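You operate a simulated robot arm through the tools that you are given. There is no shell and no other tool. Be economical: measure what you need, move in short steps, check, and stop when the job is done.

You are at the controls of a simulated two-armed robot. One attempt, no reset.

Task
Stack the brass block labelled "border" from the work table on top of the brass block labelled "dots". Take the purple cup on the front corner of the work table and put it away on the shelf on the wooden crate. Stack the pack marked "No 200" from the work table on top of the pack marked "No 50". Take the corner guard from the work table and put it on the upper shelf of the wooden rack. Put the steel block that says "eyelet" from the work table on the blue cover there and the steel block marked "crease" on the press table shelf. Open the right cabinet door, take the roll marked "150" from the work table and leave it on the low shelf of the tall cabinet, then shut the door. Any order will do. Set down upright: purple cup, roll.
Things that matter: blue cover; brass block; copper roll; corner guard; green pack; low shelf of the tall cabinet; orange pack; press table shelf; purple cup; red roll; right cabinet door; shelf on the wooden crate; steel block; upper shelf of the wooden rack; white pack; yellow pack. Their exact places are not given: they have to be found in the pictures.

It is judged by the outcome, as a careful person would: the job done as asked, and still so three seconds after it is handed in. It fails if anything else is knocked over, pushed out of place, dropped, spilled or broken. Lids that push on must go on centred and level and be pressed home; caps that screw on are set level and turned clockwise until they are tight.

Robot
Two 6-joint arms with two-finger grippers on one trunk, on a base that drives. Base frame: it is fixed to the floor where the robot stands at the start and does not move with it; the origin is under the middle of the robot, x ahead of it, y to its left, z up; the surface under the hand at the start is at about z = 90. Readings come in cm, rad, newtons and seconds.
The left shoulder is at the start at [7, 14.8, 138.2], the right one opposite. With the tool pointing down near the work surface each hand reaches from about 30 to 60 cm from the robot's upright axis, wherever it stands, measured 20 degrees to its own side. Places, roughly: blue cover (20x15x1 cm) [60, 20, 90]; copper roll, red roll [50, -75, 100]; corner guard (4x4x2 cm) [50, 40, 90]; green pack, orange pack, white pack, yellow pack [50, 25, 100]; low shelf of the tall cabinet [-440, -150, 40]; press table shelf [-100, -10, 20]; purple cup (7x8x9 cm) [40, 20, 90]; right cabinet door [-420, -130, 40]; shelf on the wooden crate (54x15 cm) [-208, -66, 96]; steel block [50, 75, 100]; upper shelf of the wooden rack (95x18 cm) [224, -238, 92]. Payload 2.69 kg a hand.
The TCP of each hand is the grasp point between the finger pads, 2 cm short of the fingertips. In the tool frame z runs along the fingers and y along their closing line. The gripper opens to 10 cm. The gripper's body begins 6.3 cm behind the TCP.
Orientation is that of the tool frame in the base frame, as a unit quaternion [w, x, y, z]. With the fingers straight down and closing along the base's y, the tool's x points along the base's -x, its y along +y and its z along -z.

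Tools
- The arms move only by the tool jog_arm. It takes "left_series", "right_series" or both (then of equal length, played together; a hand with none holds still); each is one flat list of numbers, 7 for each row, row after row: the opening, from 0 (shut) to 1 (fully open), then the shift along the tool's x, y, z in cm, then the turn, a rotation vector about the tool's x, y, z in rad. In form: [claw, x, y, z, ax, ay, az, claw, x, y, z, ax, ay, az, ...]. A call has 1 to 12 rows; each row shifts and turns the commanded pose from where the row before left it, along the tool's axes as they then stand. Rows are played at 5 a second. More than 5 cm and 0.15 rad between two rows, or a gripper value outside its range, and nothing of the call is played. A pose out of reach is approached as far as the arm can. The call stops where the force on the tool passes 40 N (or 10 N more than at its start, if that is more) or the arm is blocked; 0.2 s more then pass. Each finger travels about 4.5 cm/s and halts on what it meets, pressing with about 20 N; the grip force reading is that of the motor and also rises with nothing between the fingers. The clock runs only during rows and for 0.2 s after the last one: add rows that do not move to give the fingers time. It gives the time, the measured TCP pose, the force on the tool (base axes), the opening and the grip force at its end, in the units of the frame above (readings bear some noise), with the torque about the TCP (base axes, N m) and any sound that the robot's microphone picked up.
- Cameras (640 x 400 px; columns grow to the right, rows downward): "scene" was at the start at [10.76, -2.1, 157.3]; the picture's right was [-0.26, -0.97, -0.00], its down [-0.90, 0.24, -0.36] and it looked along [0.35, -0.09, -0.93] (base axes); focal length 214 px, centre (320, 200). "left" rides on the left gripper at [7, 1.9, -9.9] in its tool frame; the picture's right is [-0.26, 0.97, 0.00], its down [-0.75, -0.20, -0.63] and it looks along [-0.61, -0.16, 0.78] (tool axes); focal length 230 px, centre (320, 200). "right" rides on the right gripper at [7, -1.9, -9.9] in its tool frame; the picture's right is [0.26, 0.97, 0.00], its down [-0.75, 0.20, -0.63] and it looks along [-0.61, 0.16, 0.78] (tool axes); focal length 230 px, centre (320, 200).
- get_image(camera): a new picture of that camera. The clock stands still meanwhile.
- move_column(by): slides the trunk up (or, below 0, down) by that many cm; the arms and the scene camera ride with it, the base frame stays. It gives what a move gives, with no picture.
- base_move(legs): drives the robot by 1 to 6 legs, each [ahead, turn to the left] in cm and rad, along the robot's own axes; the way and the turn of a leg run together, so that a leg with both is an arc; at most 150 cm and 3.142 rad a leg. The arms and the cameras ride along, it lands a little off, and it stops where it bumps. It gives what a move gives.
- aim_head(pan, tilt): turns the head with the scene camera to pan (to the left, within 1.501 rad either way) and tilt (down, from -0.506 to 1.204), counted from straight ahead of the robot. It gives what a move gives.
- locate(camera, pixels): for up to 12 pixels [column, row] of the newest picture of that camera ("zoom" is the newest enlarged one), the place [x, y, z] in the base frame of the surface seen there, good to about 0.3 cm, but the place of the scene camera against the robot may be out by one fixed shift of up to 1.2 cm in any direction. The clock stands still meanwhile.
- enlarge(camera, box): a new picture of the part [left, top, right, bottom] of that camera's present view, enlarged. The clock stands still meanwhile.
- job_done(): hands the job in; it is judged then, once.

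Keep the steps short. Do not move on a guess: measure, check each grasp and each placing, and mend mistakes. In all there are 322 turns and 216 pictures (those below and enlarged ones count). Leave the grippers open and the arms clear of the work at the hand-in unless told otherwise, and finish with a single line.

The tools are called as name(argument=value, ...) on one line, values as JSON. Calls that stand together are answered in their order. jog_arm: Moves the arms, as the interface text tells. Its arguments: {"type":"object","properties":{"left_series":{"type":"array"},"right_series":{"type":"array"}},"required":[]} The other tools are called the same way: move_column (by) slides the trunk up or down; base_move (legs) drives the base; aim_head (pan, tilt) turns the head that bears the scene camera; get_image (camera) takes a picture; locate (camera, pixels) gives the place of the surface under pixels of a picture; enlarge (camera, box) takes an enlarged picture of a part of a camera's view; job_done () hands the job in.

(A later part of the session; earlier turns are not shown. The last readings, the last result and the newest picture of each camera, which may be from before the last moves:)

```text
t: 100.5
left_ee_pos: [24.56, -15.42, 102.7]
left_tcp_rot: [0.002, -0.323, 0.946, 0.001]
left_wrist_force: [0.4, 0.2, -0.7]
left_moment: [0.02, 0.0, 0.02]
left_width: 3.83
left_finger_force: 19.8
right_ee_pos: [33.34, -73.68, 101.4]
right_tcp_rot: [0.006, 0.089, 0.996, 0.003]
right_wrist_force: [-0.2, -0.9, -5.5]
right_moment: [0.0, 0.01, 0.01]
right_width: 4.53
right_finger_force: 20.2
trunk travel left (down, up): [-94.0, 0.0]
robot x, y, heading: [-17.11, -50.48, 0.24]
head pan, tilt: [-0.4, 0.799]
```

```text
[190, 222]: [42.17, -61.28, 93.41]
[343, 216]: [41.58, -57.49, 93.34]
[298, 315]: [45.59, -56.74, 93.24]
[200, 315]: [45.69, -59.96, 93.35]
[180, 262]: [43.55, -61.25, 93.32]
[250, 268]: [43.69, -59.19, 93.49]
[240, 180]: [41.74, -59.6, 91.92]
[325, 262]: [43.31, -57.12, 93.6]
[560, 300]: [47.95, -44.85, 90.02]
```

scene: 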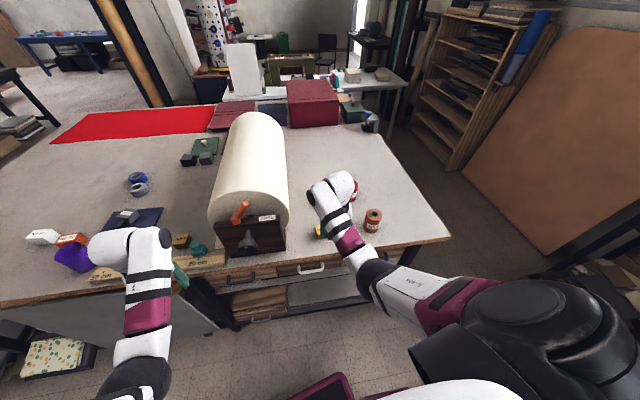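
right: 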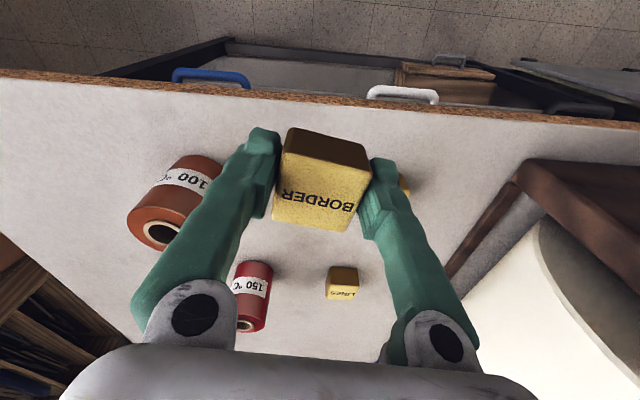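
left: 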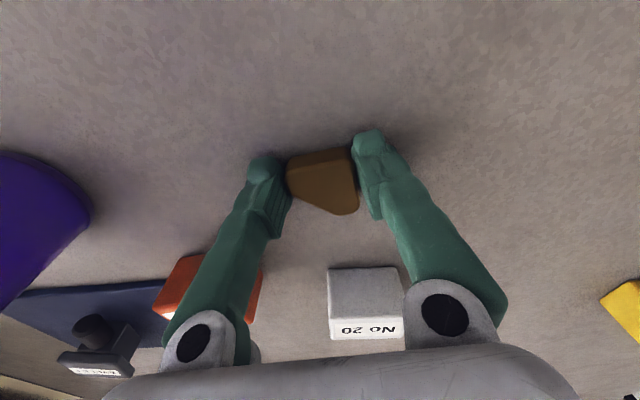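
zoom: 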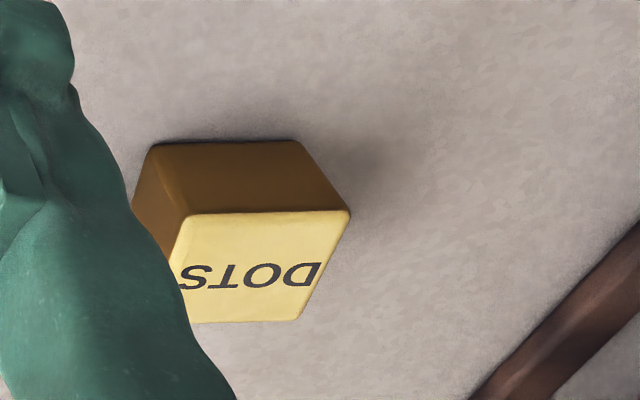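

Dots: centre (43.9, -59.0), top 93.4, turned +0.15. I turn the hand to match, move inward, then drive 7 cm on.

jog_arm(right_series=[0, 0, 0, 0, 0, 0, -0.11, 0, 0, 0, 0, 0, 0, -0.11, 0, 0, 0, 0, 0, 0, -0.11, 0, -1.83, 4.1, 0, 0, 0, 0, 0, -1.83, 4.1, 0, 0, 0, 0, 0, -1.83, 4.1, 0, 0, 0, 0, 0, 0, 0, 0, 0, 0, 0])

base_move(legs=[[7, 0]])

get_image(camera="right")

```text
t: 102.2
left_ee_pos: [24.74, -15.31, 102.56]
left_tcp_rot: [0.001, -0.323, 0.946, 0.0]
left_wrist_force: [-0.4, 0.2, 0.9]
left_moment: [0.03, 0.0, 0.01]
left_width: 3.83
left_finger_force: 20.8
right_ee_pos: [36.79, -60.7, 101.46]
right_tcp_rot: [0.007, -0.075, 0.997, 0.001]
right_wrist_force: [-0.5, 0.6, -5.0]
right_moment: [-0.04, 0.01, -0.01]
right_width: 4.53
right_finger_force: 20.3
trunk travel left (down, up): [-94.0, 0.0]
robot x, y, heading: [-16.93, -50.62, 0.24]
head pan, tilt: [-0.4, 0.799]
```

```text
t: 103.7
left_ee_pos: [28.54, -14.28, 103.14]
left_tcp_rot: [0.036, -0.326, 0.945, -0.007]
left_wrist_force: [0.3, 0.0, -1.9]
left_moment: [-0.03, 0.04, 0.02]
left_width: 3.82
left_finger_force: 20.4
right_ee_pos: [39.32, -60.41, 101.86]
right_tcp_rot: [0.005, -0.07, 0.998, -0.001]
right_wrist_force: [1.1, 0.2, -5.8]
right_moment: [-0.02, 0.1, -0.02]
right_width: 4.52
right_finger_force: 20.0
trunk travel left (down, up): [-94.0, 0.0]
robot x, y, heading: [-10.29, -48.7, 0.24]
head pan, tilt: [-0.4, 0.799]
stopped in leg 1: the robot was blocked; the commanded pose is now the measured one
```

```text
154 pictures are left
```

right: 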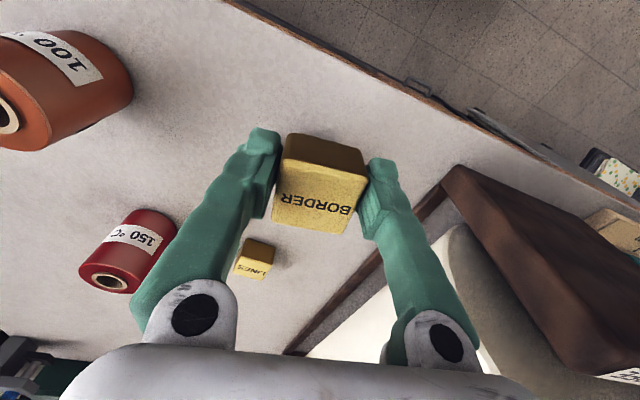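

The base was blocked. I check the poses and the view.

aim_head(pan=-0.1, tilt=1.1)

get_image(camera="scene")

```text
t: 104.5
left_ee_pos: [29.24, -14.09, 102.87]
left_tcp_rot: [0.031, -0.327, 0.944, -0.007]
left_wrist_force: [0.7, -0.1, -1.1]
left_moment: [-0.04, -0.03, -0.01]
left_width: 3.84
left_finger_force: 18.9
right_ee_pos: [40.01, -60.31, 101.54]
right_tcp_rot: [0.0, -0.07, 0.998, -0.002]
right_wrist_force: [1.2, 0.1, -4.9]
right_moment: [0.0, 0.07, 0.02]
right_width: 4.52
right_finger_force: 19.8
trunk travel left (down, up): [-94.0, 0.0]
robot x, y, heading: [-10.33, -48.33, 0.242]
head pan, tilt: [-0.099, 1.1]
```

```text
153 pictures are left
```

scene: 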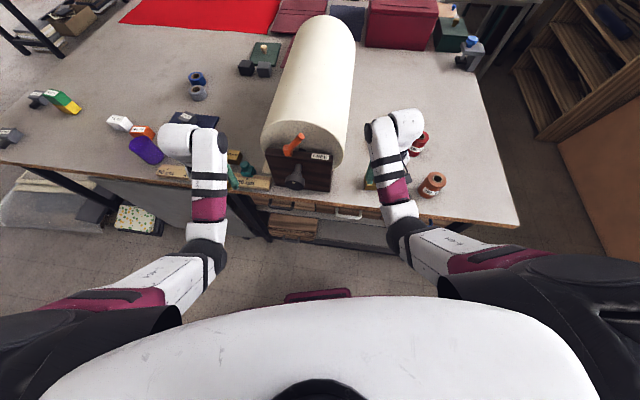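

jog_arm(right_series=[0, -1.95, 0.35, 0, 0, 0, -0.01, 0, -1.95, 0.35, 0, 0, 0, 0, 0, 0, 0, 1.5, 0, 0, 0, 0, 0, 0, 0, 0, 0, 0])

enlarge(camera="right", box=[220, 70, 420, 195])

```text
t: 105.5
left_ee_pos: [28.91, -14.21, 103.15]
left_tcp_rot: [0.032, -0.327, 0.945, -0.006]
left_wrist_force: [0.0, -0.1, -1.1]
left_moment: [-0.01, -0.04, 0.0]
left_width: 3.83
left_finger_force: 20.4
right_ee_pos: [43.37, -59.13, 100.19]
right_tcp_rot: [0.002, -0.075, 0.997, -0.003]
right_wrist_force: [-0.2, -0.4, -5.5]
right_moment: [-0.01, -0.02, 0.01]
right_width: 4.53
right_finger_force: 19.7
trunk travel left (down, up): [-94.0, 0.0]
robot x, y, heading: [-9.99, -48.65, 0.243]
head pan, tilt: [-0.099, 1.1]
```

```text
3.20 times, centred on (320, 132) of right
```

zoom: 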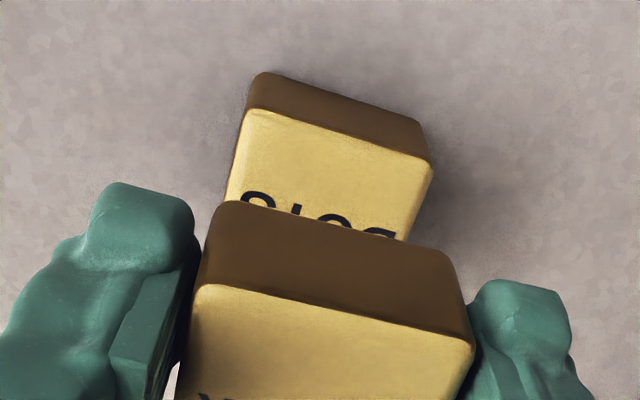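

locate(camera="zoom", pixels=[[250, 112], [425, 160], [340, 137], [232, 192], [412, 225], [230, 205], [445, 258], [340, 228], [205, 290], [465, 342]])

```text
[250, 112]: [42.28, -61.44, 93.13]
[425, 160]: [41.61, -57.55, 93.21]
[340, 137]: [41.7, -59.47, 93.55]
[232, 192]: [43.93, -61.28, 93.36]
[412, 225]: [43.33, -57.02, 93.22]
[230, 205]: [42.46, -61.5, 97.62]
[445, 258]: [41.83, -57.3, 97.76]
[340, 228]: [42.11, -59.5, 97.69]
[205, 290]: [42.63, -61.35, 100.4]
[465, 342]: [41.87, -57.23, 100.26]
```

Border block is about 0.25 cm too far ahead; correct and lower.

jog_arm(right_series=[0, 0.25, 0, 0, 0, 0, 0, 0, 0, 0, 2, 0, 0, 0, 0, 0, 0, 1.6, 0, 0, 0, 0, 0, 0, 0.3, 0, 0, 0, 0, 0, 0, 0, 0, 0, 0])

enlarge(camera="right", box=[220, 70, 420, 195])

```text
t: 106.7
left_ee_pos: [28.83, -14.22, 103.11]
left_tcp_rot: [0.033, -0.326, 0.945, -0.007]
left_wrist_force: [0.4, 0.5, 0.3]
left_moment: [-0.02, -0.01, 0.03]
left_width: 3.86
left_finger_force: 20.1
right_ee_pos: [43.2, -59.18, 96.36]
right_tcp_rot: [0.004, -0.075, 0.997, -0.002]
right_wrist_force: [1.9, -1.5, 6.0]
right_moment: [0.19, -0.3, -0.08]
right_width: 4.55
right_finger_force: 20.3
trunk travel left (down, up): [-94.0, 0.0]
robot x, y, heading: [-10.26, -48.61, 0.235]
head pan, tilt: [-0.099, 1.1]
```

```text
3.20 times, centred on (320, 132) of right
```

zoom: 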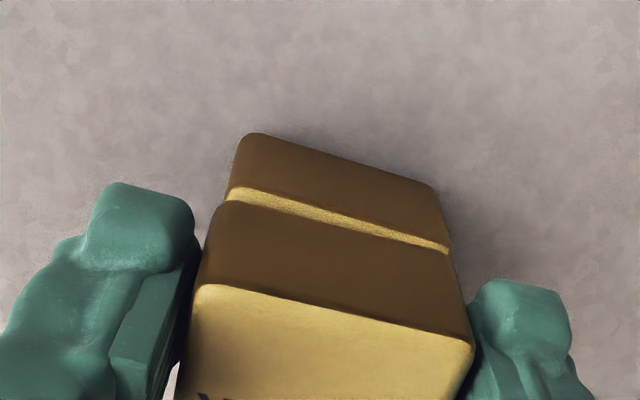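

locate(camera="zoom", pixels=[[235, 190], [445, 245], [230, 208], [446, 258], [340, 216], [335, 238], [340, 180]])

```text
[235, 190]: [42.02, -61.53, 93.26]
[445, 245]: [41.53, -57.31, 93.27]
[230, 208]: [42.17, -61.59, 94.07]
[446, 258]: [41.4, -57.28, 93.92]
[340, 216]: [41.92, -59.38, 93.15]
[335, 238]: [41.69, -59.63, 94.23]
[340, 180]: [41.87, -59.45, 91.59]
```

Aligned within 0.2 cm. Release and rise.

jog_arm(right_series=[0.55, 0, 0, 0, 0, 0, 0, 0.75, 0, 0, 0, 0, 0, 0, 0.75, 0, 0, 0, 0, 0, 0, 0.75, 0, 0, -3, 0, 0, 0, 0.75, 0, 0, -3, 0, 0, 0, 0.75, 2, 0, 0, 0, 0, 0, 0.75, 0, 0, 0, 0, 0, 0])

get_image(camera="right")

```text
t: 108.3
left_ee_pos: [28.92, -14.12, 103.11]
left_tcp_rot: [0.033, -0.327, 0.944, -0.006]
left_wrist_force: [0.5, 0.1, -1.3]
left_moment: [-0.02, 0.03, -0.04]
left_width: 3.82
left_finger_force: 20.2
right_ee_pos: [41.46, -59.58, 101.88]
right_tcp_rot: [0.003, -0.074, 0.997, -0.003]
right_wrist_force: [-0.2, -0.3, 0.8]
right_moment: [-0.02, -0.06, 0.02]
right_width: 7.52
right_finger_force: 0.3
right hand out of reach, approached as far as the arm can: row 6
trunk travel left (down, up): [-94.0, 0.0]
robot x, y, heading: [-10.08, -48.96, 0.242]
head pan, tilt: [-0.099, 1.1]
```

```text
150 pictures are left
```

right: 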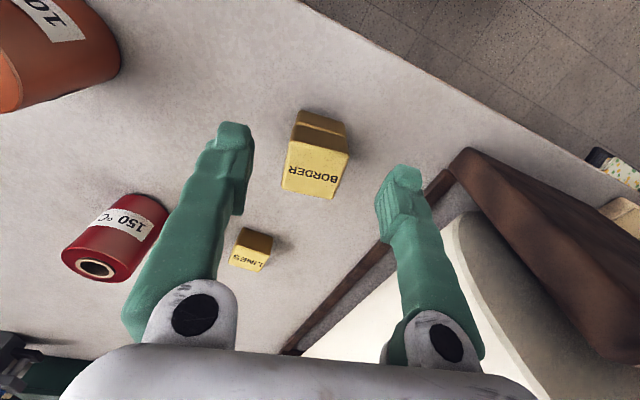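

Border stands on Dots. Next, the corner guard to the rack: back off, go round the table's right end.

base_move(legs=[[-25, 0], [0, -1.81], [88, 0], [0, 1.57]])

aim_head(pan=-0.3, tilt=0.45)

get_image(camera="scene")

```text
t: 122.6
left_ee_pos: [12.27, -116.03, 103.19]
left_tcp_rot: [0.033, -0.242, 0.97, -0.009]
left_wrist_force: [0.2, -0.4, -0.6]
left_moment: [0.0, -0.03, 0.05]
left_width: 3.86
left_finger_force: 19.7
right_ee_pos: [16.64, -162.79, 101.78]
right_tcp_rot: [0.003, 0.014, 1.0, -0.003]
right_wrist_force: [0.7, 0.0, -0.7]
right_moment: [0.0, 0.02, -0.01]
right_width: 7.49
right_finger_force: 0.0
trunk travel left (down, up): [-94.0, 0.0]
robot x, y, heading: [-31.97, -143.24, 0.064]
head pan, tilt: [-0.099, 1.1]
```

```text
t: 123.6
left_ee_pos: [12.3, -115.87, 103.02]
left_tcp_rot: [0.035, -0.242, 0.97, -0.01]
left_wrist_force: [0.0, 0.3, -0.9]
left_moment: [0.01, -0.01, 0.0]
left_width: 3.86
left_finger_force: 20.1
right_ee_pos: [16.6, -162.85, 101.89]
right_tcp_rot: [0.002, 0.013, 1.0, -0.002]
right_wrist_force: [1.0, -0.1, 1.2]
right_moment: [0.01, 0.01, -0.01]
right_width: 7.49
right_finger_force: 0.1
trunk travel left (down, up): [-94.0, 0.0]
robot x, y, heading: [-32.36, -143.26, 0.059]
head pan, tilt: [-0.3, 0.45]
```

```text
149 pictures are left
```

scene: 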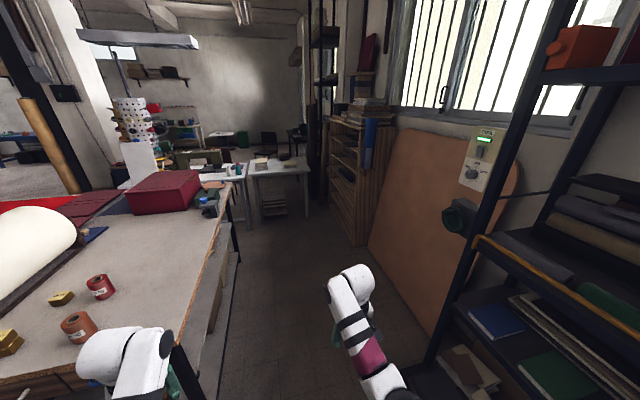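

locate(camera="scene", pixels=[[440, 320], [478, 240], [560, 285], [400, 290], [236, 200], [190, 320], [345, 130], [345, 185], [365, 235], [250, 190], [465, 215], [255, 165]])

```text
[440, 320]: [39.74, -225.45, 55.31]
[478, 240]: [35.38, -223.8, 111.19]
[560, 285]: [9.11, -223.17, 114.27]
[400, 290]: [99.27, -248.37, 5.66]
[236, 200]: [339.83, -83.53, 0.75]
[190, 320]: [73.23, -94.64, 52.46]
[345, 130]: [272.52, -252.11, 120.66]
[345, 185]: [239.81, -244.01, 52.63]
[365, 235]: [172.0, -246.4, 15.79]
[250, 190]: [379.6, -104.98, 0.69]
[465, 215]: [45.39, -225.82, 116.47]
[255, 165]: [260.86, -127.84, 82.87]
```

base_move(legs=[[0, -0.06], [150, 0], [80, 0], [0, -1.57]])

aim_head(pan=0.0, tilt=0.6)

get_image(camera="scene")

```text
t: 139.2
left_ee_pos: [228.13, -180.86, 103.29]
left_tcp_rot: [0.02, 0.501, 0.865, -0.033]
left_wrist_force: [0.6, 0.1, 0.1]
left_moment: [-0.04, -0.03, 0.01]
left_width: 3.86
left_finger_force: 19.9
right_ee_pos: [181.42, -186.6, 101.69]
right_tcp_rot: [0.0, 0.704, 0.71, -0.004]
right_wrist_force: [0.8, -0.3, 0.6]
right_moment: [0.0, 0.0, -0.03]
right_width: 7.5
right_finger_force: 0.2
trunk travel left (down, up): [-94.0, 0.0]
robot x, y, heading: [199.6, -136.87, -1.476]
head pan, tilt: [-0.3, 0.45]
```

```text
t: 140.0
left_ee_pos: [228.1, -180.81, 103.39]
left_tcp_rot: [0.018, 0.501, 0.865, -0.034]
left_wrist_force: [1.2, 0.2, 0.2]
left_moment: [0.0, 0.02, 0.0]
left_width: 3.84
left_finger_force: 20.0
right_ee_pos: [181.31, -186.71, 101.83]
right_tcp_rot: [0.0, 0.705, 0.71, -0.004]
right_wrist_force: [-0.7, 0.6, -0.3]
right_moment: [-0.03, -0.01, 0.01]
right_width: 7.49
right_finger_force: 0.1
trunk travel left (down, up): [-94.0, 0.0]
robot x, y, heading: [199.23, -137.19, -1.479]
head pan, tilt: [0.0, 0.6]
```

```text
148 pictures are left
```

scene: 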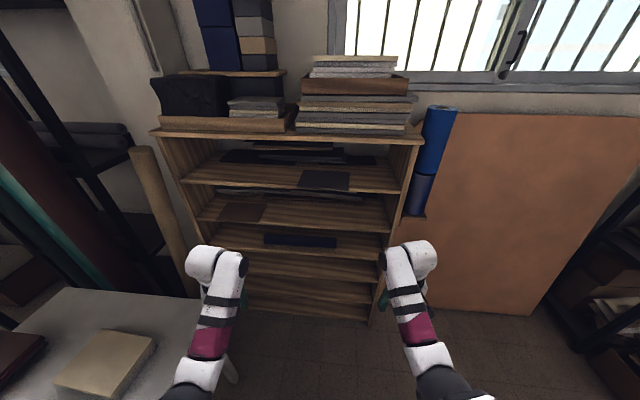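

locate(camera="scene", pixels=[[260, 175], [260, 188], [380, 175], [260, 212], [300, 225], [345, 210], [260, 200], [300, 250], [360, 245], [240, 212], [330, 180], [290, 190]])

enlarge(camera="scene", box=[150, 110, 438, 290])

```text
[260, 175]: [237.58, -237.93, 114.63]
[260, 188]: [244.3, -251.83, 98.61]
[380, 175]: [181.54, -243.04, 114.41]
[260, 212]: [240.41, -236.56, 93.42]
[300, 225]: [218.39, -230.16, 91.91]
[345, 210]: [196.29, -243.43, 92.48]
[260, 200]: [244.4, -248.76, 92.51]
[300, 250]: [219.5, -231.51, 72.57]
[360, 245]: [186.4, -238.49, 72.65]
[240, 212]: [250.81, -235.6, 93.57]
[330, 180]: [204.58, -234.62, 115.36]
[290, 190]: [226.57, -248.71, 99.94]
```

```text
2.22 times, centred on (294, 200) of scene
```

zoom: 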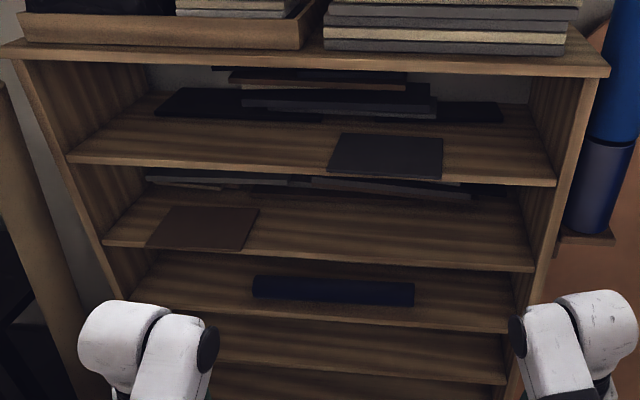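

The target shelf is the one at z≈92 (free strip around x 200–230, gap ~20 cm below the board above). The hand must enter nearly level: I straighten the left hand's yaw to -y and pitch it up while moving ahead.

jog_arm(left_series=[0, 0, 0, 0, -0.006, 0.0185, 0.13, 0, 0, 0, 0, -0.006, 0.0185, 0.13, 0, 0, 0, 0, -0.006, 0.0185, 0.13, 0, 0, 0, 0, -0.006, 0.0185, 0.13, 0, -2.5, 0, 0.6, 0, -0.14, 0, 0, -2.39, 0, 0.94, 0, -0.14, 0, 0, -2.24, 0, 1.27, 0, -0.14, 0, 0, -2.04, 0, 1.57, 0, -0.14, 0, 0, -1.8, 0, 1.84, 0, -0.14, 0, 0, -1.53, 0, 2.07, 0, -0.14, 0, 0, -1.22, 0, 2.26, 0, -0.14, 0, 0, -0.89, 0, 2.41, 0, -0.14, 0])

get_image(camera="left")

```text
t: 142.6
left_ee_pos: [228.26, -202.06, 96.97]
left_tcp_rot: [0.375, 0.6, 0.599, -0.375]
left_wrist_force: [0.1, -0.6, -0.3]
left_moment: [0.04, -0.03, 0.02]
left_width: 3.86
left_finger_force: 19.8
left hand out of reach, approached as far as the arm can: row 1, 3
right_ee_pos: [181.33, -186.74, 101.69]
right_tcp_rot: [0.0, 0.704, 0.71, -0.003]
right_wrist_force: [-0.4, -1.4, 0.1]
right_moment: [0.0, -0.02, 0.02]
right_width: 7.49
right_finger_force: 0.0
trunk travel left (down, up): [-94.0, 0.0]
robot x, y, heading: [199.58, -137.22, -1.473]
head pan, tilt: [0.0, 0.6]
```

```text
146 pictures are left
```

left: 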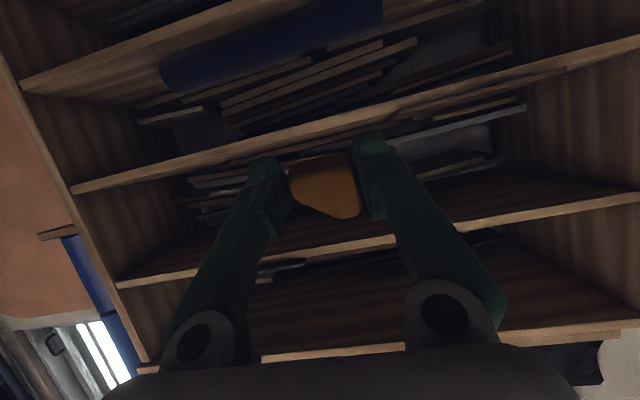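

jog_arm(left_series=[0, 0, -4, 0, 0, -0.11, 0, 0, 0, -4, 0, 0, -0.11, 0, 0, 0, 0, 0, 0, 0, 0])

get_image(camera="scene")

```text
t: 143.4
left_ee_pos: [224.93, -202.58, 101.1]
left_tcp_rot: [0.393, 0.587, 0.59, -0.391]
left_wrist_force: [-0.6, -0.3, 0.2]
left_moment: [-0.03, 0.01, 0.0]
left_width: 3.85
left_finger_force: 19.7
left hand out of reach, approached as far as the arm can: row 1, 2
right_ee_pos: [181.44, -186.66, 101.82]
right_tcp_rot: [0.0, 0.705, 0.71, -0.003]
right_wrist_force: [0.0, 0.5, -0.3]
right_moment: [0.01, -0.03, 0.0]
right_width: 7.49
right_finger_force: 0.0
trunk travel left (down, up): [-94.0, 0.0]
robot x, y, heading: [199.3, -136.56, -1.476]
head pan, tilt: [0.0, 0.6]
```

```text
145 pictures are left
```

scene: 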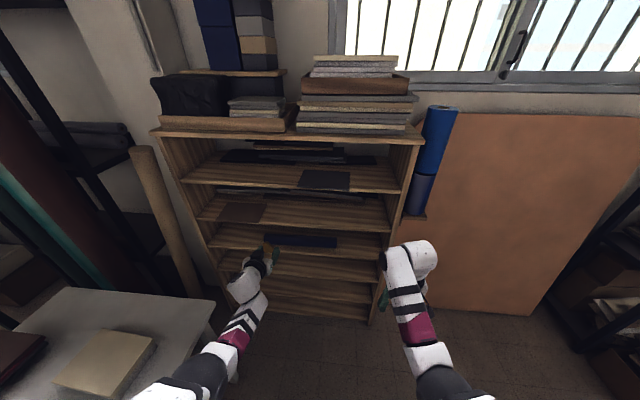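

jog_arm(left_series=[0, 0.67, -1, 3.54, 0, 0, 0, 0, 0.67, -1, 3.54, 0, 0, 0, 0, 0, 0, 0, 0, 0, 0])

```text
t: 144.2
left_ee_pos: [224.65, -203.84, 101.28]
left_tcp_rot: [0.381, 0.595, 0.586, -0.396]
left_wrist_force: [-0.2, -0.1, 0.2]
left_moment: [-0.01, 0.0, -0.03]
left_width: 3.84
left_finger_force: 19.8
left hand out of reach, approached as far as the arm can: row 1, 2
right_ee_pos: [181.36, -186.52, 101.87]
right_tcp_rot: [0.0, 0.705, 0.709, -0.003]
right_wrist_force: [0.1, -1.3, 0.1]
right_moment: [0.03, 0.0, -0.02]
right_width: 7.51
right_finger_force: 0.1
trunk travel left (down, up): [-94.0, 0.0]
robot x, y, heading: [199.5, -136.8, -1.476]
head pan, tilt: [0.0, 0.6]
```

Likely a joint limit at this shoulder height; I lower the trunk 12 cm.

move_column(by=-12)

jog_arm(left_series=[0, 0, 0, 0, 0, 0, 0, 0, -1, 0, 0, 0, 0, 0])

```text
t: 145.7
left_ee_pos: [224.72, -203.86, 89.2]
left_tcp_rot: [0.382, 0.594, 0.586, -0.396]
left_wrist_force: [-0.1, -0.1, -0.1]
left_moment: [0.0, 0.03, 0.0]
left_width: 3.84
left_finger_force: 20.1
right_ee_pos: [181.4, -186.61, 89.8]
right_tcp_rot: [0.0, 0.704, 0.71, -0.003]
right_wrist_force: [1.1, 0.5, -1.4]
right_moment: [0.01, -0.02, -0.03]
right_width: 7.51
right_finger_force: 0.0
trunk travel left (down, up): [-82.0, 12.0]
robot x, y, heading: [199.49, -137.09, -1.473]
head pan, tilt: [0.0, 0.6]
```

```text
t: 146.3
left_ee_pos: [224.76, -204.31, 89.98]
left_tcp_rot: [0.384, 0.592, 0.587, -0.396]
left_wrist_force: [-0.2, 0.5, -0.4]
left_moment: [0.02, -0.02, 0.02]
left_width: 3.83
left_finger_force: 19.8
left hand out of reach, approached as far as the arm can: row 2
right_ee_pos: [181.37, -186.65, 89.92]
right_tcp_rot: [0.0, 0.705, 0.71, -0.004]
right_wrist_force: [-0.1, 0.0, 1.0]
right_moment: [0.01, 0.01, 0.02]
right_width: 7.5
right_finger_force: 0.0
trunk travel left (down, up): [-82.0, 12.0]
robot x, y, heading: [199.27, -137.21, -1.478]
head pan, tilt: [0.0, 0.6]
```

jog_arm(left_series=[0, -3.1, 0, 0, 0, 0, 0, 0, -3.1, 0, 0, 0, 0, 0, 0, 0, 0, 0, 0, 0, 0])

```text
t: 147.1
left_ee_pos: [223.87, -206.11, 94.87]
left_tcp_rot: [0.379, 0.597, 0.578, -0.407]
left_wrist_force: [-0.8, -1.6, -0.4]
left_moment: [0.02, 0.0, 0.0]
left_width: 3.86
left_finger_force: 20.2
left hand out of reach, approached as far as the arm can: row 1, 2
right_ee_pos: [181.39, -186.63, 89.81]
right_tcp_rot: [-0.001, 0.704, 0.71, -0.003]
right_wrist_force: [-0.8, 0.1, -0.1]
right_moment: [0.02, 0.01, -0.01]
right_width: 7.49
right_finger_force: 0.1
trunk travel left (down, up): [-82.0, 12.0]
robot x, y, heading: [199.47, -137.17, -1.472]
head pan, tilt: [0.0, 0.6]
```

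jog_arm(left_series=[0, -2.8, 0, -1.1, 0, 0, 0, 0, 0, 0, 0, 0, 0, 0])

base_move(legs=[[18, 0]])

get_image(camera="left")

get_image(camera="scene")

```text
t: 147.7
left_ee_pos: [224.02, -206.12, 97.78]
left_tcp_rot: [0.382, 0.594, 0.587, -0.396]
left_wrist_force: [0.4, 0.0, -0.4]
left_moment: [0.03, -0.06, 0.02]
left_width: 3.87
left_finger_force: 19.6
right_ee_pos: [181.44, -186.55, 89.71]
right_tcp_rot: [0.0, 0.704, 0.71, -0.003]
right_wrist_force: [0.4, 0.2, -0.4]
right_moment: [0.01, -0.03, 0.01]
right_width: 7.48
right_finger_force: 0.0
trunk travel left (down, up): [-82.0, 12.0]
robot x, y, heading: [199.48, -137.37, -1.476]
head pan, tilt: [0.0, 0.6]
```

```text
t: 149.2
left_ee_pos: [226.21, -223.81, 98.14]
left_tcp_rot: [0.384, 0.593, 0.586, -0.397]
left_wrist_force: [0.2, 0.5, 0.0]
left_moment: [0.03, -0.02, 0.03]
left_width: 3.84
left_finger_force: 19.8
right_ee_pos: [183.37, -204.57, 89.99]
right_tcp_rot: [0.001, 0.703, 0.711, -0.005]
right_wrist_force: [0.6, 0.4, -0.6]
right_moment: [-0.01, 0.05, 0.01]
right_width: 7.48
right_finger_force: 0.1
trunk travel left (down, up): [-82.0, 12.0]
robot x, y, heading: [201.04, -155.23, -1.469]
head pan, tilt: [0.0, 0.6]
```

```text
144 pictures are left
```

left: 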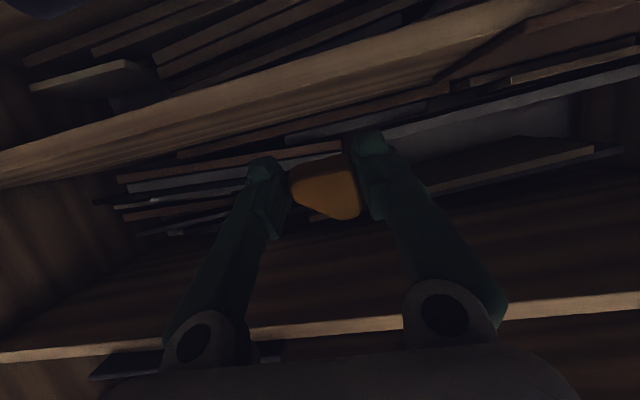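

```text
143 pictures are left
```

scene: 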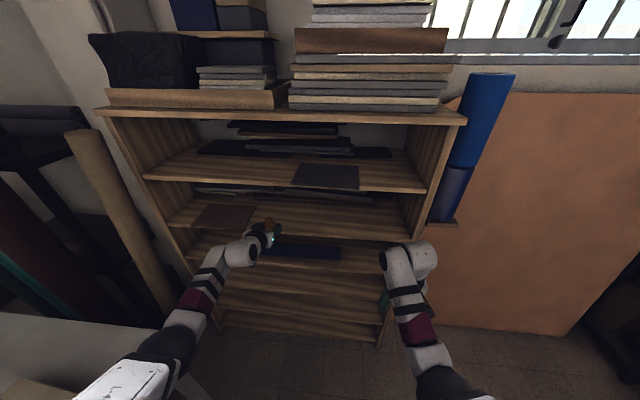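

locate(camera="left", pixels=[[200, 110], [200, 150], [300, 95], [300, 325], [220, 140], [420, 110], [500, 80], [560, 20], [200, 345], [330, 130], [240, 95]])

locate(camera="scene", pixels=[[225, 213], [300, 205], [300, 232], [345, 215], [255, 207], [345, 180], [270, 222], [400, 230], [215, 225]])

```text
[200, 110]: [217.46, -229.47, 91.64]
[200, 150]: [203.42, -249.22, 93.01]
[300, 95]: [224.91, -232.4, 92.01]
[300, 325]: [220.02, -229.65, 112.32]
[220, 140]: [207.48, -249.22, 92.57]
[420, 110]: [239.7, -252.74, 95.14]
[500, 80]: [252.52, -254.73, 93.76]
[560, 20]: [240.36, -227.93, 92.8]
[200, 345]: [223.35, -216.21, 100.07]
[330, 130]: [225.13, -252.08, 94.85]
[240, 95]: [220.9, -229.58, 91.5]
```

```text
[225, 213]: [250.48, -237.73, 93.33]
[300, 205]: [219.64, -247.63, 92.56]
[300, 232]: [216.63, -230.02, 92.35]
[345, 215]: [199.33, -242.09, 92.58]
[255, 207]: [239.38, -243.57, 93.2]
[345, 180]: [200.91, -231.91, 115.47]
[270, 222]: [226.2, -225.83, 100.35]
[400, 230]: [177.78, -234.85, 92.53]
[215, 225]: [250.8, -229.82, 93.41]
```

Shelf surface z=92.0, front edge y≈-229.5, and it is bare at x≈226. Ahead 9.5 cm.

base_move(legs=[[9.5, 0]])

get_image(camera="left")

```text
t: 150.3
left_ee_pos: [226.98, -232.77, 97.99]
left_tcp_rot: [0.385, 0.593, 0.586, -0.396]
left_wrist_force: [0.4, -1.0, -0.8]
left_moment: [-0.04, 0.02, -0.03]
left_width: 3.85
left_finger_force: 20.3
right_ee_pos: [184.17, -213.25, 90.08]
right_tcp_rot: [0.003, 0.704, 0.71, -0.006]
right_wrist_force: [-0.4, -2.3, -1.5]
right_moment: [0.08, 0.0, 0.0]
right_width: 7.51
right_finger_force: 0.0
trunk travel left (down, up): [-82.0, 12.0]
robot x, y, heading: [202.06, -164.77, -1.477]
head pan, tilt: [0.0, 0.6]
```

```text
142 pictures are left
```

left: 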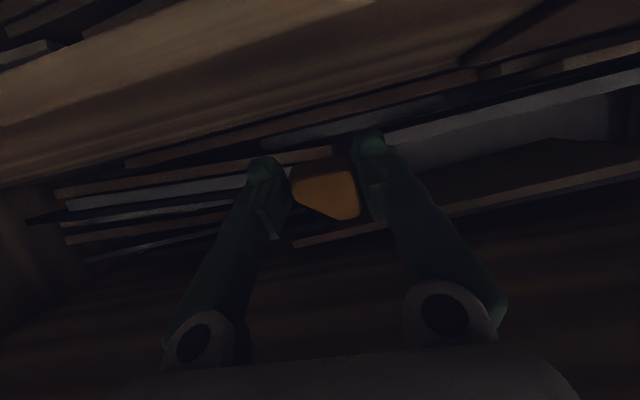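

Lower gently to the shelf.

jog_arm(left_series=[0, 1.66, 0, 0.7, 0, 0, 0, 0, 1.3, 0, 0.55, 0, 0, 0, 0, 0.4, 0, 0.15, 0, 0, 0, 0, 0.3, 0, 0.12, 0, 0, 0, 0, 0, 0, 0, 0, 0, 0])

get_image(camera="left")

```text
t: 151.5
left_ee_pos: [226.91, -232.58, 94.3]
left_tcp_rot: [0.385, 0.592, 0.586, -0.397]
left_wrist_force: [0.8, 0.9, -0.3]
left_moment: [0.04, 0.01, 0.02]
left_width: 3.86
left_finger_force: 20.4
right_ee_pos: [184.08, -213.11, 90.17]
right_tcp_rot: [0.004, 0.704, 0.71, -0.006]
right_wrist_force: [0.1, 0.4, -0.8]
right_moment: [-0.01, -0.01, -0.02]
right_width: 7.49
right_finger_force: 0.0
trunk travel left (down, up): [-82.0, 12.0]
robot x, y, heading: [202.27, -164.58, -1.472]
head pan, tilt: [0.0, 0.6]
```

```text
141 pictures are left
```

left: 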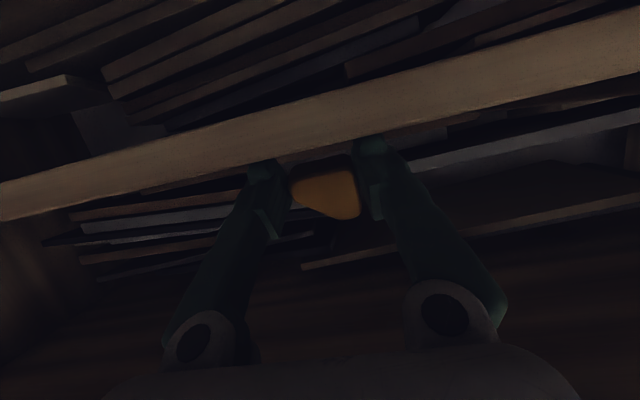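

jog_arm(left_series=[0, 0.2, 0, 0.08, 0, 0, 0, 0, 0.2, 0, 0.08, 0, 0, 0, 0, 0.2, 0, 0.08, 0, 0, 0, 0, 0, 0, 0, 0, 0, 0])

```text
t: 152.5
left_ee_pos: [227.01, -232.73, 93.88]
left_tcp_rot: [0.388, 0.592, 0.583, -0.4]
left_wrist_force: [1.7, -6.3, 13.4]
left_moment: [-0.21, -0.35, -0.13]
left_width: 3.86
left_finger_force: 19.7
right_ee_pos: [184.05, -213.08, 90.14]
right_tcp_rot: [0.005, 0.705, 0.71, -0.006]
right_wrist_force: [0.4, 0.6, -0.2]
right_moment: [0.02, 0.0, 0.01]
right_width: 7.51
right_finger_force: 0.1
trunk travel left (down, up): [-82.0, 12.0]
robot x, y, heading: [202.18, -164.76, -1.472]
head pan, tilt: [0.0, 0.6]
```

Contact (13 N). Open gently.

jog_arm(left_series=[0.5, 0, 0, 0, 0, 0, 0, 0.7, 0, 0, 0, 0, 0, 0, 0.8, 0, 0, 0, 0, 0, 0, 0.8, -0.4, 0, -0.2, 0, 0, 0, 0.8, 0, 0, 0, 0, 0, 0])

get_image(camera="left")

enlarge(camera="scene", box=[180, 170, 372, 290])

```text
t: 153.7
left_ee_pos: [227.16, -232.32, 93.87]
left_tcp_rot: [0.386, 0.593, 0.587, -0.394]
left_wrist_force: [-0.1, -0.4, 0.2]
left_moment: [0.02, 0.01, -0.03]
left_width: 8.03
left_finger_force: 0.4
right_ee_pos: [184.07, -213.53, 89.6]
right_tcp_rot: [0.007, 0.704, 0.71, -0.01]
right_wrist_force: [-0.7, 0.7, -0.6]
right_moment: [-0.04, 0.02, -0.01]
right_width: 7.5
right_finger_force: 0.2
trunk travel left (down, up): [-82.0, 12.0]
robot x, y, heading: [202.27, -164.45, -1.471]
head pan, tilt: [0.0, 0.6]
```

```text
140 pictures are left
```

left: 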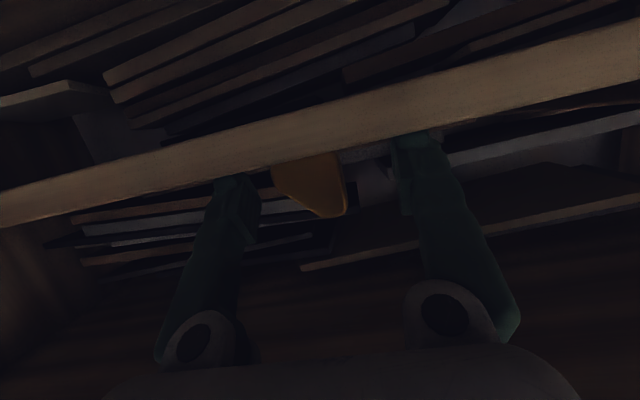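

```text
3.33 times, centred on (276, 230) of scene
```

zoom: 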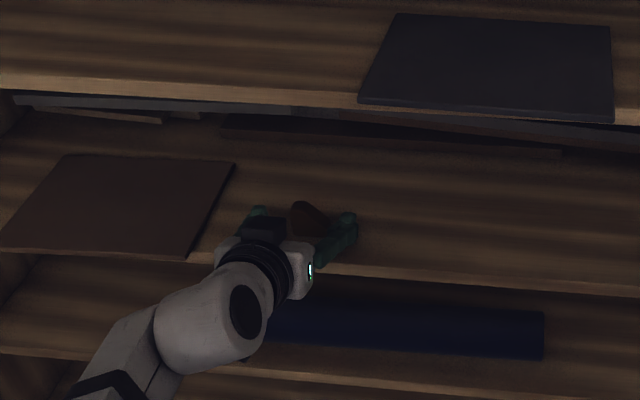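

Guard rests on the shelf between the fingers. Raise slightly and back out.

jog_arm(left_series=[0.8, -0.8, 0, -0.3, 0, 0, 0, 0.8, 0, 0, 0, 0, 0, 0])

base_move(legs=[[-28, 0]])

enlarge(camera="scene", box=[150, 110, 438, 290])

```text
t: 154.3
left_ee_pos: [226.97, -232.52, 94.77]
left_tcp_rot: [0.386, 0.592, 0.585, -0.398]
left_wrist_force: [0.3, 0.4, 0.3]
left_moment: [-0.01, 0.01, -0.05]
left_width: 8.01
left_finger_force: 0.0
right_ee_pos: [184.14, -213.11, 90.31]
right_tcp_rot: [0.005, 0.704, 0.71, -0.006]
right_wrist_force: [-0.1, -0.6, 0.2]
right_moment: [-0.03, -0.02, 0.03]
right_width: 7.5
right_finger_force: 0.2
trunk travel left (down, up): [-82.0, 12.0]
robot x, y, heading: [202.16, -164.82, -1.475]
head pan, tilt: [0.0, 0.6]
```

```text
t: 156.3
left_ee_pos: [224.07, -204.74, 94.74]
left_tcp_rot: [0.384, 0.594, 0.584, -0.398]
left_wrist_force: [-0.2, -0.4, -1.0]
left_moment: [0.01, -0.01, -0.01]
left_width: 7.96
left_finger_force: 0.0
right_ee_pos: [181.28, -185.12, 90.21]
right_tcp_rot: [0.004, 0.707, 0.707, -0.006]
right_wrist_force: [-0.1, -0.5, 0.6]
right_moment: [0.04, 0.01, 0.0]
right_width: 7.5
right_finger_force: 0.1
trunk travel left (down, up): [-82.0, 12.0]
robot x, y, heading: [199.66, -136.31, -1.479]
head pan, tilt: [0.0, 0.6]
```

```text
2.22 times, centred on (294, 200) of scene
```

zoom: 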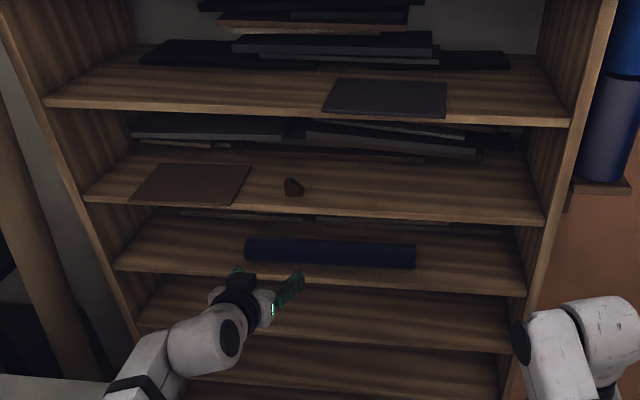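

Guard is on the right shelf. Now pitch the right hand the same way here in free space for the roll.

jog_arm(right_series=[1, -2.5, 0, -0.6, 0, -0.14, 0, 1, -2.56, 0, -0.24, 0, -0.14, 0, 1, -2.57, 0, 0.11, 0, -0.14, 0, 1, -2.53, 0, 0.47, 0, -0.14, 0, 1, -2.44, 0, 0.82, 0, -0.14, 0, 1, -2.3, 0, 1.15, 0, -0.14, 0, 1, -2.12, 0, 1.46, 0, -0.14, 0, 1, -1.89, 0, 1.74, 0, -0.14, 0, 1, 0, 0, 0, 0, -0.08, 0, 1, 0, 0, 0, 0, 0, 0])

```text
t: 158.5
left_ee_pos: [224.04, -204.75, 94.9]
left_tcp_rot: [0.385, 0.593, 0.584, -0.399]
left_wrist_force: [-0.2, 0.0, 0.4]
left_moment: [0.0, 0.0, 0.02]
left_width: 8.0
left_finger_force: 0.0
right_ee_pos: [181.25, -205.02, 95.37]
right_tcp_rot: [0.404, 0.579, 0.582, -0.404]
right_wrist_force: [-0.2, 0.3, 0.0]
right_moment: [0.03, 0.0, -0.05]
right_width: 10.0
right_finger_force: 0.0
trunk travel left (down, up): [-82.0, 12.0]
robot x, y, heading: [199.94, -136.64, -1.481]
head pan, tilt: [0.0, 0.6]
```

Both hands level-ish now. Drive west along the corridor and turn to face the table's right end.

base_move(legs=[[0, -1.486], [130, 0], [31, 0], [0, -1.748]])

aim_head(pan=-0.2, tilt=0.7)

get_image(camera="scene")

get_image(camera="right")

```text
t: 174.5
left_ee_pos: [23.91, -94.56, 94.8]
left_tcp_rot: [0.417, -0.554, 0.621, 0.365]
left_wrist_force: [-0.1, -0.3, 0.2]
left_moment: [0.02, -0.05, 0.0]
left_width: 7.97
left_finger_force: 0.0
right_ee_pos: [66.5, -98.21, 95.36]
right_tcp_rot: [0.423, -0.553, 0.607, 0.383]
right_wrist_force: [-0.3, 0.5, -0.2]
right_moment: [0.02, 0.05, -0.03]
right_width: 10.01
right_finger_force: 0.0
trunk travel left (down, up): [-82.0, 12.0]
robot x, y, heading: [41.67, -164.74, 1.57]
head pan, tilt: [0.0, 0.6]
```

```text
t: 175.2
left_ee_pos: [24.03, -94.45, 94.78]
left_tcp_rot: [0.417, -0.554, 0.621, 0.366]
left_wrist_force: [0.0, 0.4, 0.6]
left_moment: [0.0, 0.03, 0.01]
left_width: 8.02
left_finger_force: 0.0
right_ee_pos: [66.66, -98.21, 95.22]
right_tcp_rot: [0.422, -0.554, 0.607, 0.384]
right_wrist_force: [-0.4, 0.8, 0.1]
right_moment: [-0.02, -0.01, 0.0]
right_width: 10.0
right_finger_force: 0.1
trunk travel left (down, up): [-82.0, 12.0]
robot x, y, heading: [41.83, -164.86, 1.566]
head pan, tilt: [-0.201, 0.7]
```

```text
137 pictures are left
```

scene: 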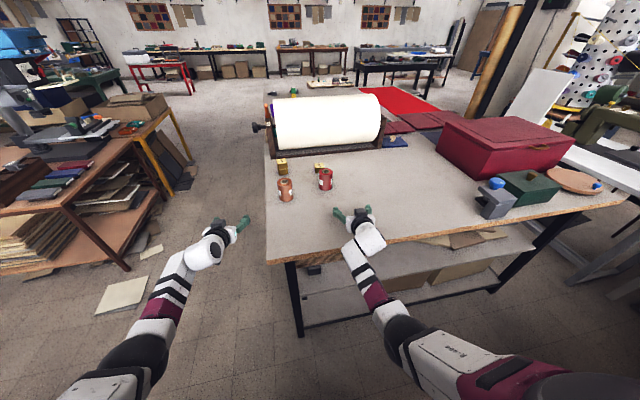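

```text
136 pictures are left
```

right: 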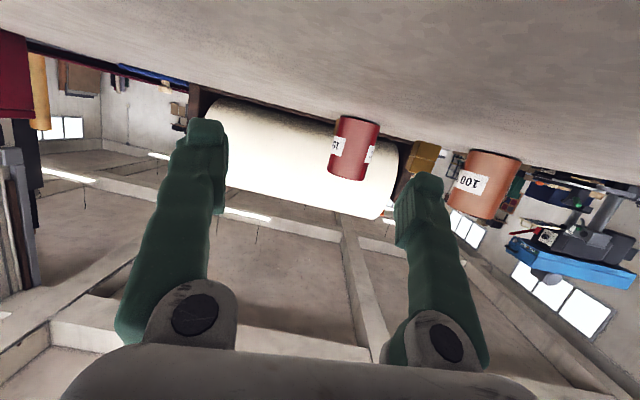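

locate(camera="right", pixels=[[355, 150], [334, 150], [374, 152], [355, 122], [350, 178], [352, 172], [480, 190], [425, 160], [355, 105]])

```text
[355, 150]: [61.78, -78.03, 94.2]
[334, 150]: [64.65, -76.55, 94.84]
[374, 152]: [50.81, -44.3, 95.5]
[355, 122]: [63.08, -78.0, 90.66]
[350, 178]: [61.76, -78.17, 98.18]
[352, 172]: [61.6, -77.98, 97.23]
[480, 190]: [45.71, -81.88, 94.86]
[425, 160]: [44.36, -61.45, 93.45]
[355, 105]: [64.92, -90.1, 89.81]
```

Roll 150 is at about (62.0, -75.6). Shift the hand 4.6 cm left, then drive ahead 14 cm and check.

jog_arm(right_series=[1, 0, 2.3, 0, 0, 0, 0, 1, 0, 2.3, 0, 0, 0, 0, 1, 0, 0, 0, 0, 0, 0])

base_move(legs=[[14, 0]])

get_image(camera="right")

locate(camera="right", pixels=[[320, 150], [300, 150], [340, 150], [320, 180], [350, 150], [280, 150]])

```text
t: 176.0
left_ee_pos: [24.04, -94.43, 94.92]
left_tcp_rot: [0.416, -0.555, 0.621, 0.366]
left_wrist_force: [-0.1, -0.3, 0.2]
left_moment: [-0.01, -0.01, 0.01]
left_width: 8.01
left_finger_force: 0.0
right_ee_pos: [62.03, -97.64, 95.29]
right_tcp_rot: [0.423, -0.553, 0.607, 0.384]
right_wrist_force: [0.1, -0.2, 0.3]
right_moment: [0.0, 0.04, 0.04]
right_width: 9.98
right_finger_force: 0.1
trunk travel left (down, up): [-82.0, 12.0]
robot x, y, heading: [42.07, -164.28, 1.57]
head pan, tilt: [-0.201, 0.7]
```

```text
t: 177.4
left_ee_pos: [24.16, -80.22, 94.95]
left_tcp_rot: [0.417, -0.554, 0.621, 0.364]
left_wrist_force: [0.1, 0.1, 0.6]
left_moment: [0.02, -0.02, -0.02]
left_width: 7.97
left_finger_force: 0.0
right_ee_pos: [61.99, -83.56, 95.5]
right_tcp_rot: [0.425, -0.552, 0.606, 0.385]
right_wrist_force: [-1.0, 10.6, 18.2]
right_moment: [-1.92, -0.06, 0.02]
right_width: 10.0
right_finger_force: 0.1
trunk travel left (down, up): [-82.0, 12.0]
robot x, y, heading: [41.78, -150.39, 1.565]
head pan, tilt: [-0.201, 0.7]
```

```text
135 pictures are left
```

right: 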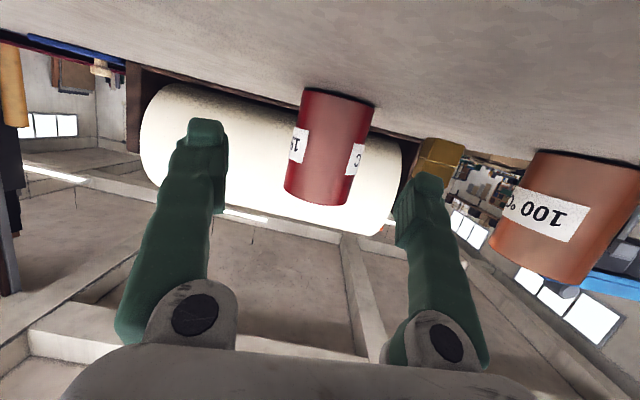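

```text
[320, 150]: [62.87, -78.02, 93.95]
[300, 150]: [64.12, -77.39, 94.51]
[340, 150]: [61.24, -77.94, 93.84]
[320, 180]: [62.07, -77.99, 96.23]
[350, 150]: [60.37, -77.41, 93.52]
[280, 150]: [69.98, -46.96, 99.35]
```

A contact force (18 N up): the hand's underside touches the table. Raise 2.5 cm.

jog_arm(right_series=[1, -2.3, 0, -0.9, 0, 0, 0, 1, 0, 0, 0, 0, 0, 0, 1, 0, 0, 0, 0, 0, 0])

enlarge(camera="scene", box=[240, 140, 480, 290])

```text
t: 178.2
left_ee_pos: [24.43, -80.23, 94.79]
left_tcp_rot: [0.418, -0.553, 0.622, 0.365]
left_wrist_force: [0.5, -0.4, 0.0]
left_moment: [0.02, 0.01, 0.02]
left_width: 8.0
left_finger_force: 0.0
right_ee_pos: [62.27, -83.53, 97.79]
right_tcp_rot: [0.425, -0.552, 0.606, 0.385]
right_wrist_force: [-0.4, -0.1, 0.4]
right_moment: [-0.01, -0.02, -0.01]
right_width: 10.0
right_finger_force: 0.1
trunk travel left (down, up): [-82.0, 12.0]
robot x, y, heading: [41.79, -150.44, 1.567]
head pan, tilt: [-0.201, 0.7]
```

```text
2.67 times, centred on (360, 215) of scene
```

zoom: 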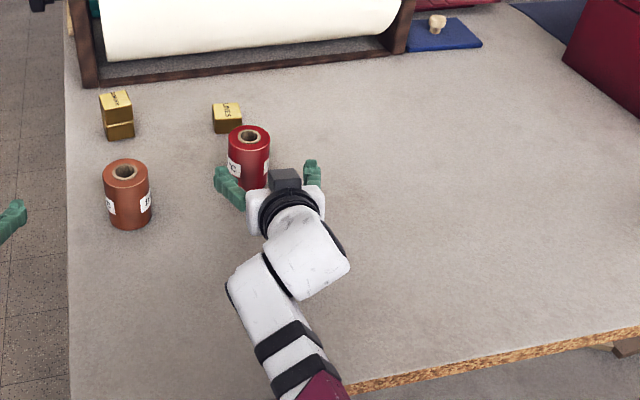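

I flatten less: reduce pitch by 0.2 rad so the camera housing clears the table, then lower to z≈94.7.

jog_arm(right_series=[1, 0, 0, 0, 0, 0.1, 0, 1, 0, 0, 0, 0, 0.1, 0, 1, 1.3, 0, 0.83, 0, 0, 0, 1, 1.3, 0, 0.83, 0, 0, 0, 1, 0, 0, 0, 0, 0, 0])

get_image(camera="right")

```text
t: 179.4
left_ee_pos: [24.5, -80.28, 94.88]
left_tcp_rot: [0.417, -0.554, 0.622, 0.365]
left_wrist_force: [0.4, -0.7, 0.9]
left_moment: [0.03, 0.0, 0.01]
left_width: 8.01
left_finger_force: 0.0
right_ee_pos: [62.39, -83.66, 94.66]
right_tcp_rot: [0.362, -0.588, 0.645, 0.327]
right_wrist_force: [0.7, -0.6, -0.2]
right_moment: [0.01, 0.01, -0.02]
right_width: 10.0
right_finger_force: 0.0
trunk travel left (down, up): [-82.0, 12.0]
robot x, y, heading: [41.99, -150.72, 1.565]
head pan, tilt: [-0.201, 0.7]
```

```text
133 pictures are left
```

right: 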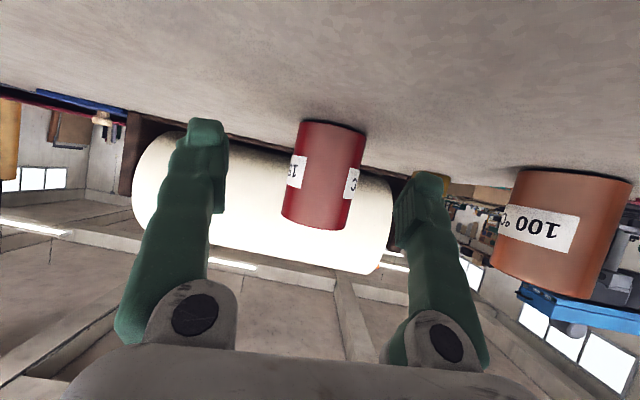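

Clear. Ahead 7.3 cm so the fingers straddle the roll.

base_move(legs=[[7.3, 0]])

get_image(camera="right")

```text
t: 180.9
left_ee_pos: [23.79, -73.49, 94.9]
left_tcp_rot: [0.42, -0.551, 0.62, 0.369]
left_wrist_force: [-1.1, 0.6, -0.5]
left_moment: [0.02, -0.03, -0.04]
left_width: 7.98
left_finger_force: 0.0
right_ee_pos: [62.54, -77.19, 95.17]
right_tcp_rot: [0.363, -0.586, 0.644, 0.331]
right_wrist_force: [-0.4, 1.3, -0.5]
right_moment: [0.0, 0.0, 0.0]
right_width: 10.0
right_finger_force: 0.1
trunk travel left (down, up): [-82.0, 12.0]
robot x, y, heading: [41.64, -143.14, 1.568]
head pan, tilt: [-0.201, 0.7]
stopped in leg 1: the robot was blocked; the commanded pose is now the measured one
```

```text
132 pictures are left
```

right: 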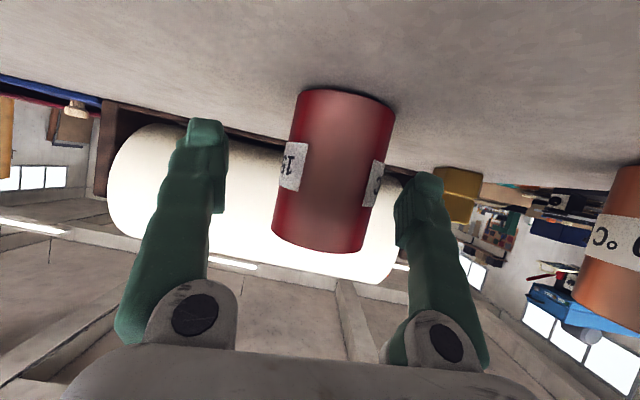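

locate(camera="right", pixels=[[289, 160], [383, 175], [336, 168], [330, 240], [345, 100]])

```text
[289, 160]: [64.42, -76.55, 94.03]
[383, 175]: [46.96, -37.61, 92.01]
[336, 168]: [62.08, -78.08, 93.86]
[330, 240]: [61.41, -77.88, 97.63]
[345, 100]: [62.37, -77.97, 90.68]
```

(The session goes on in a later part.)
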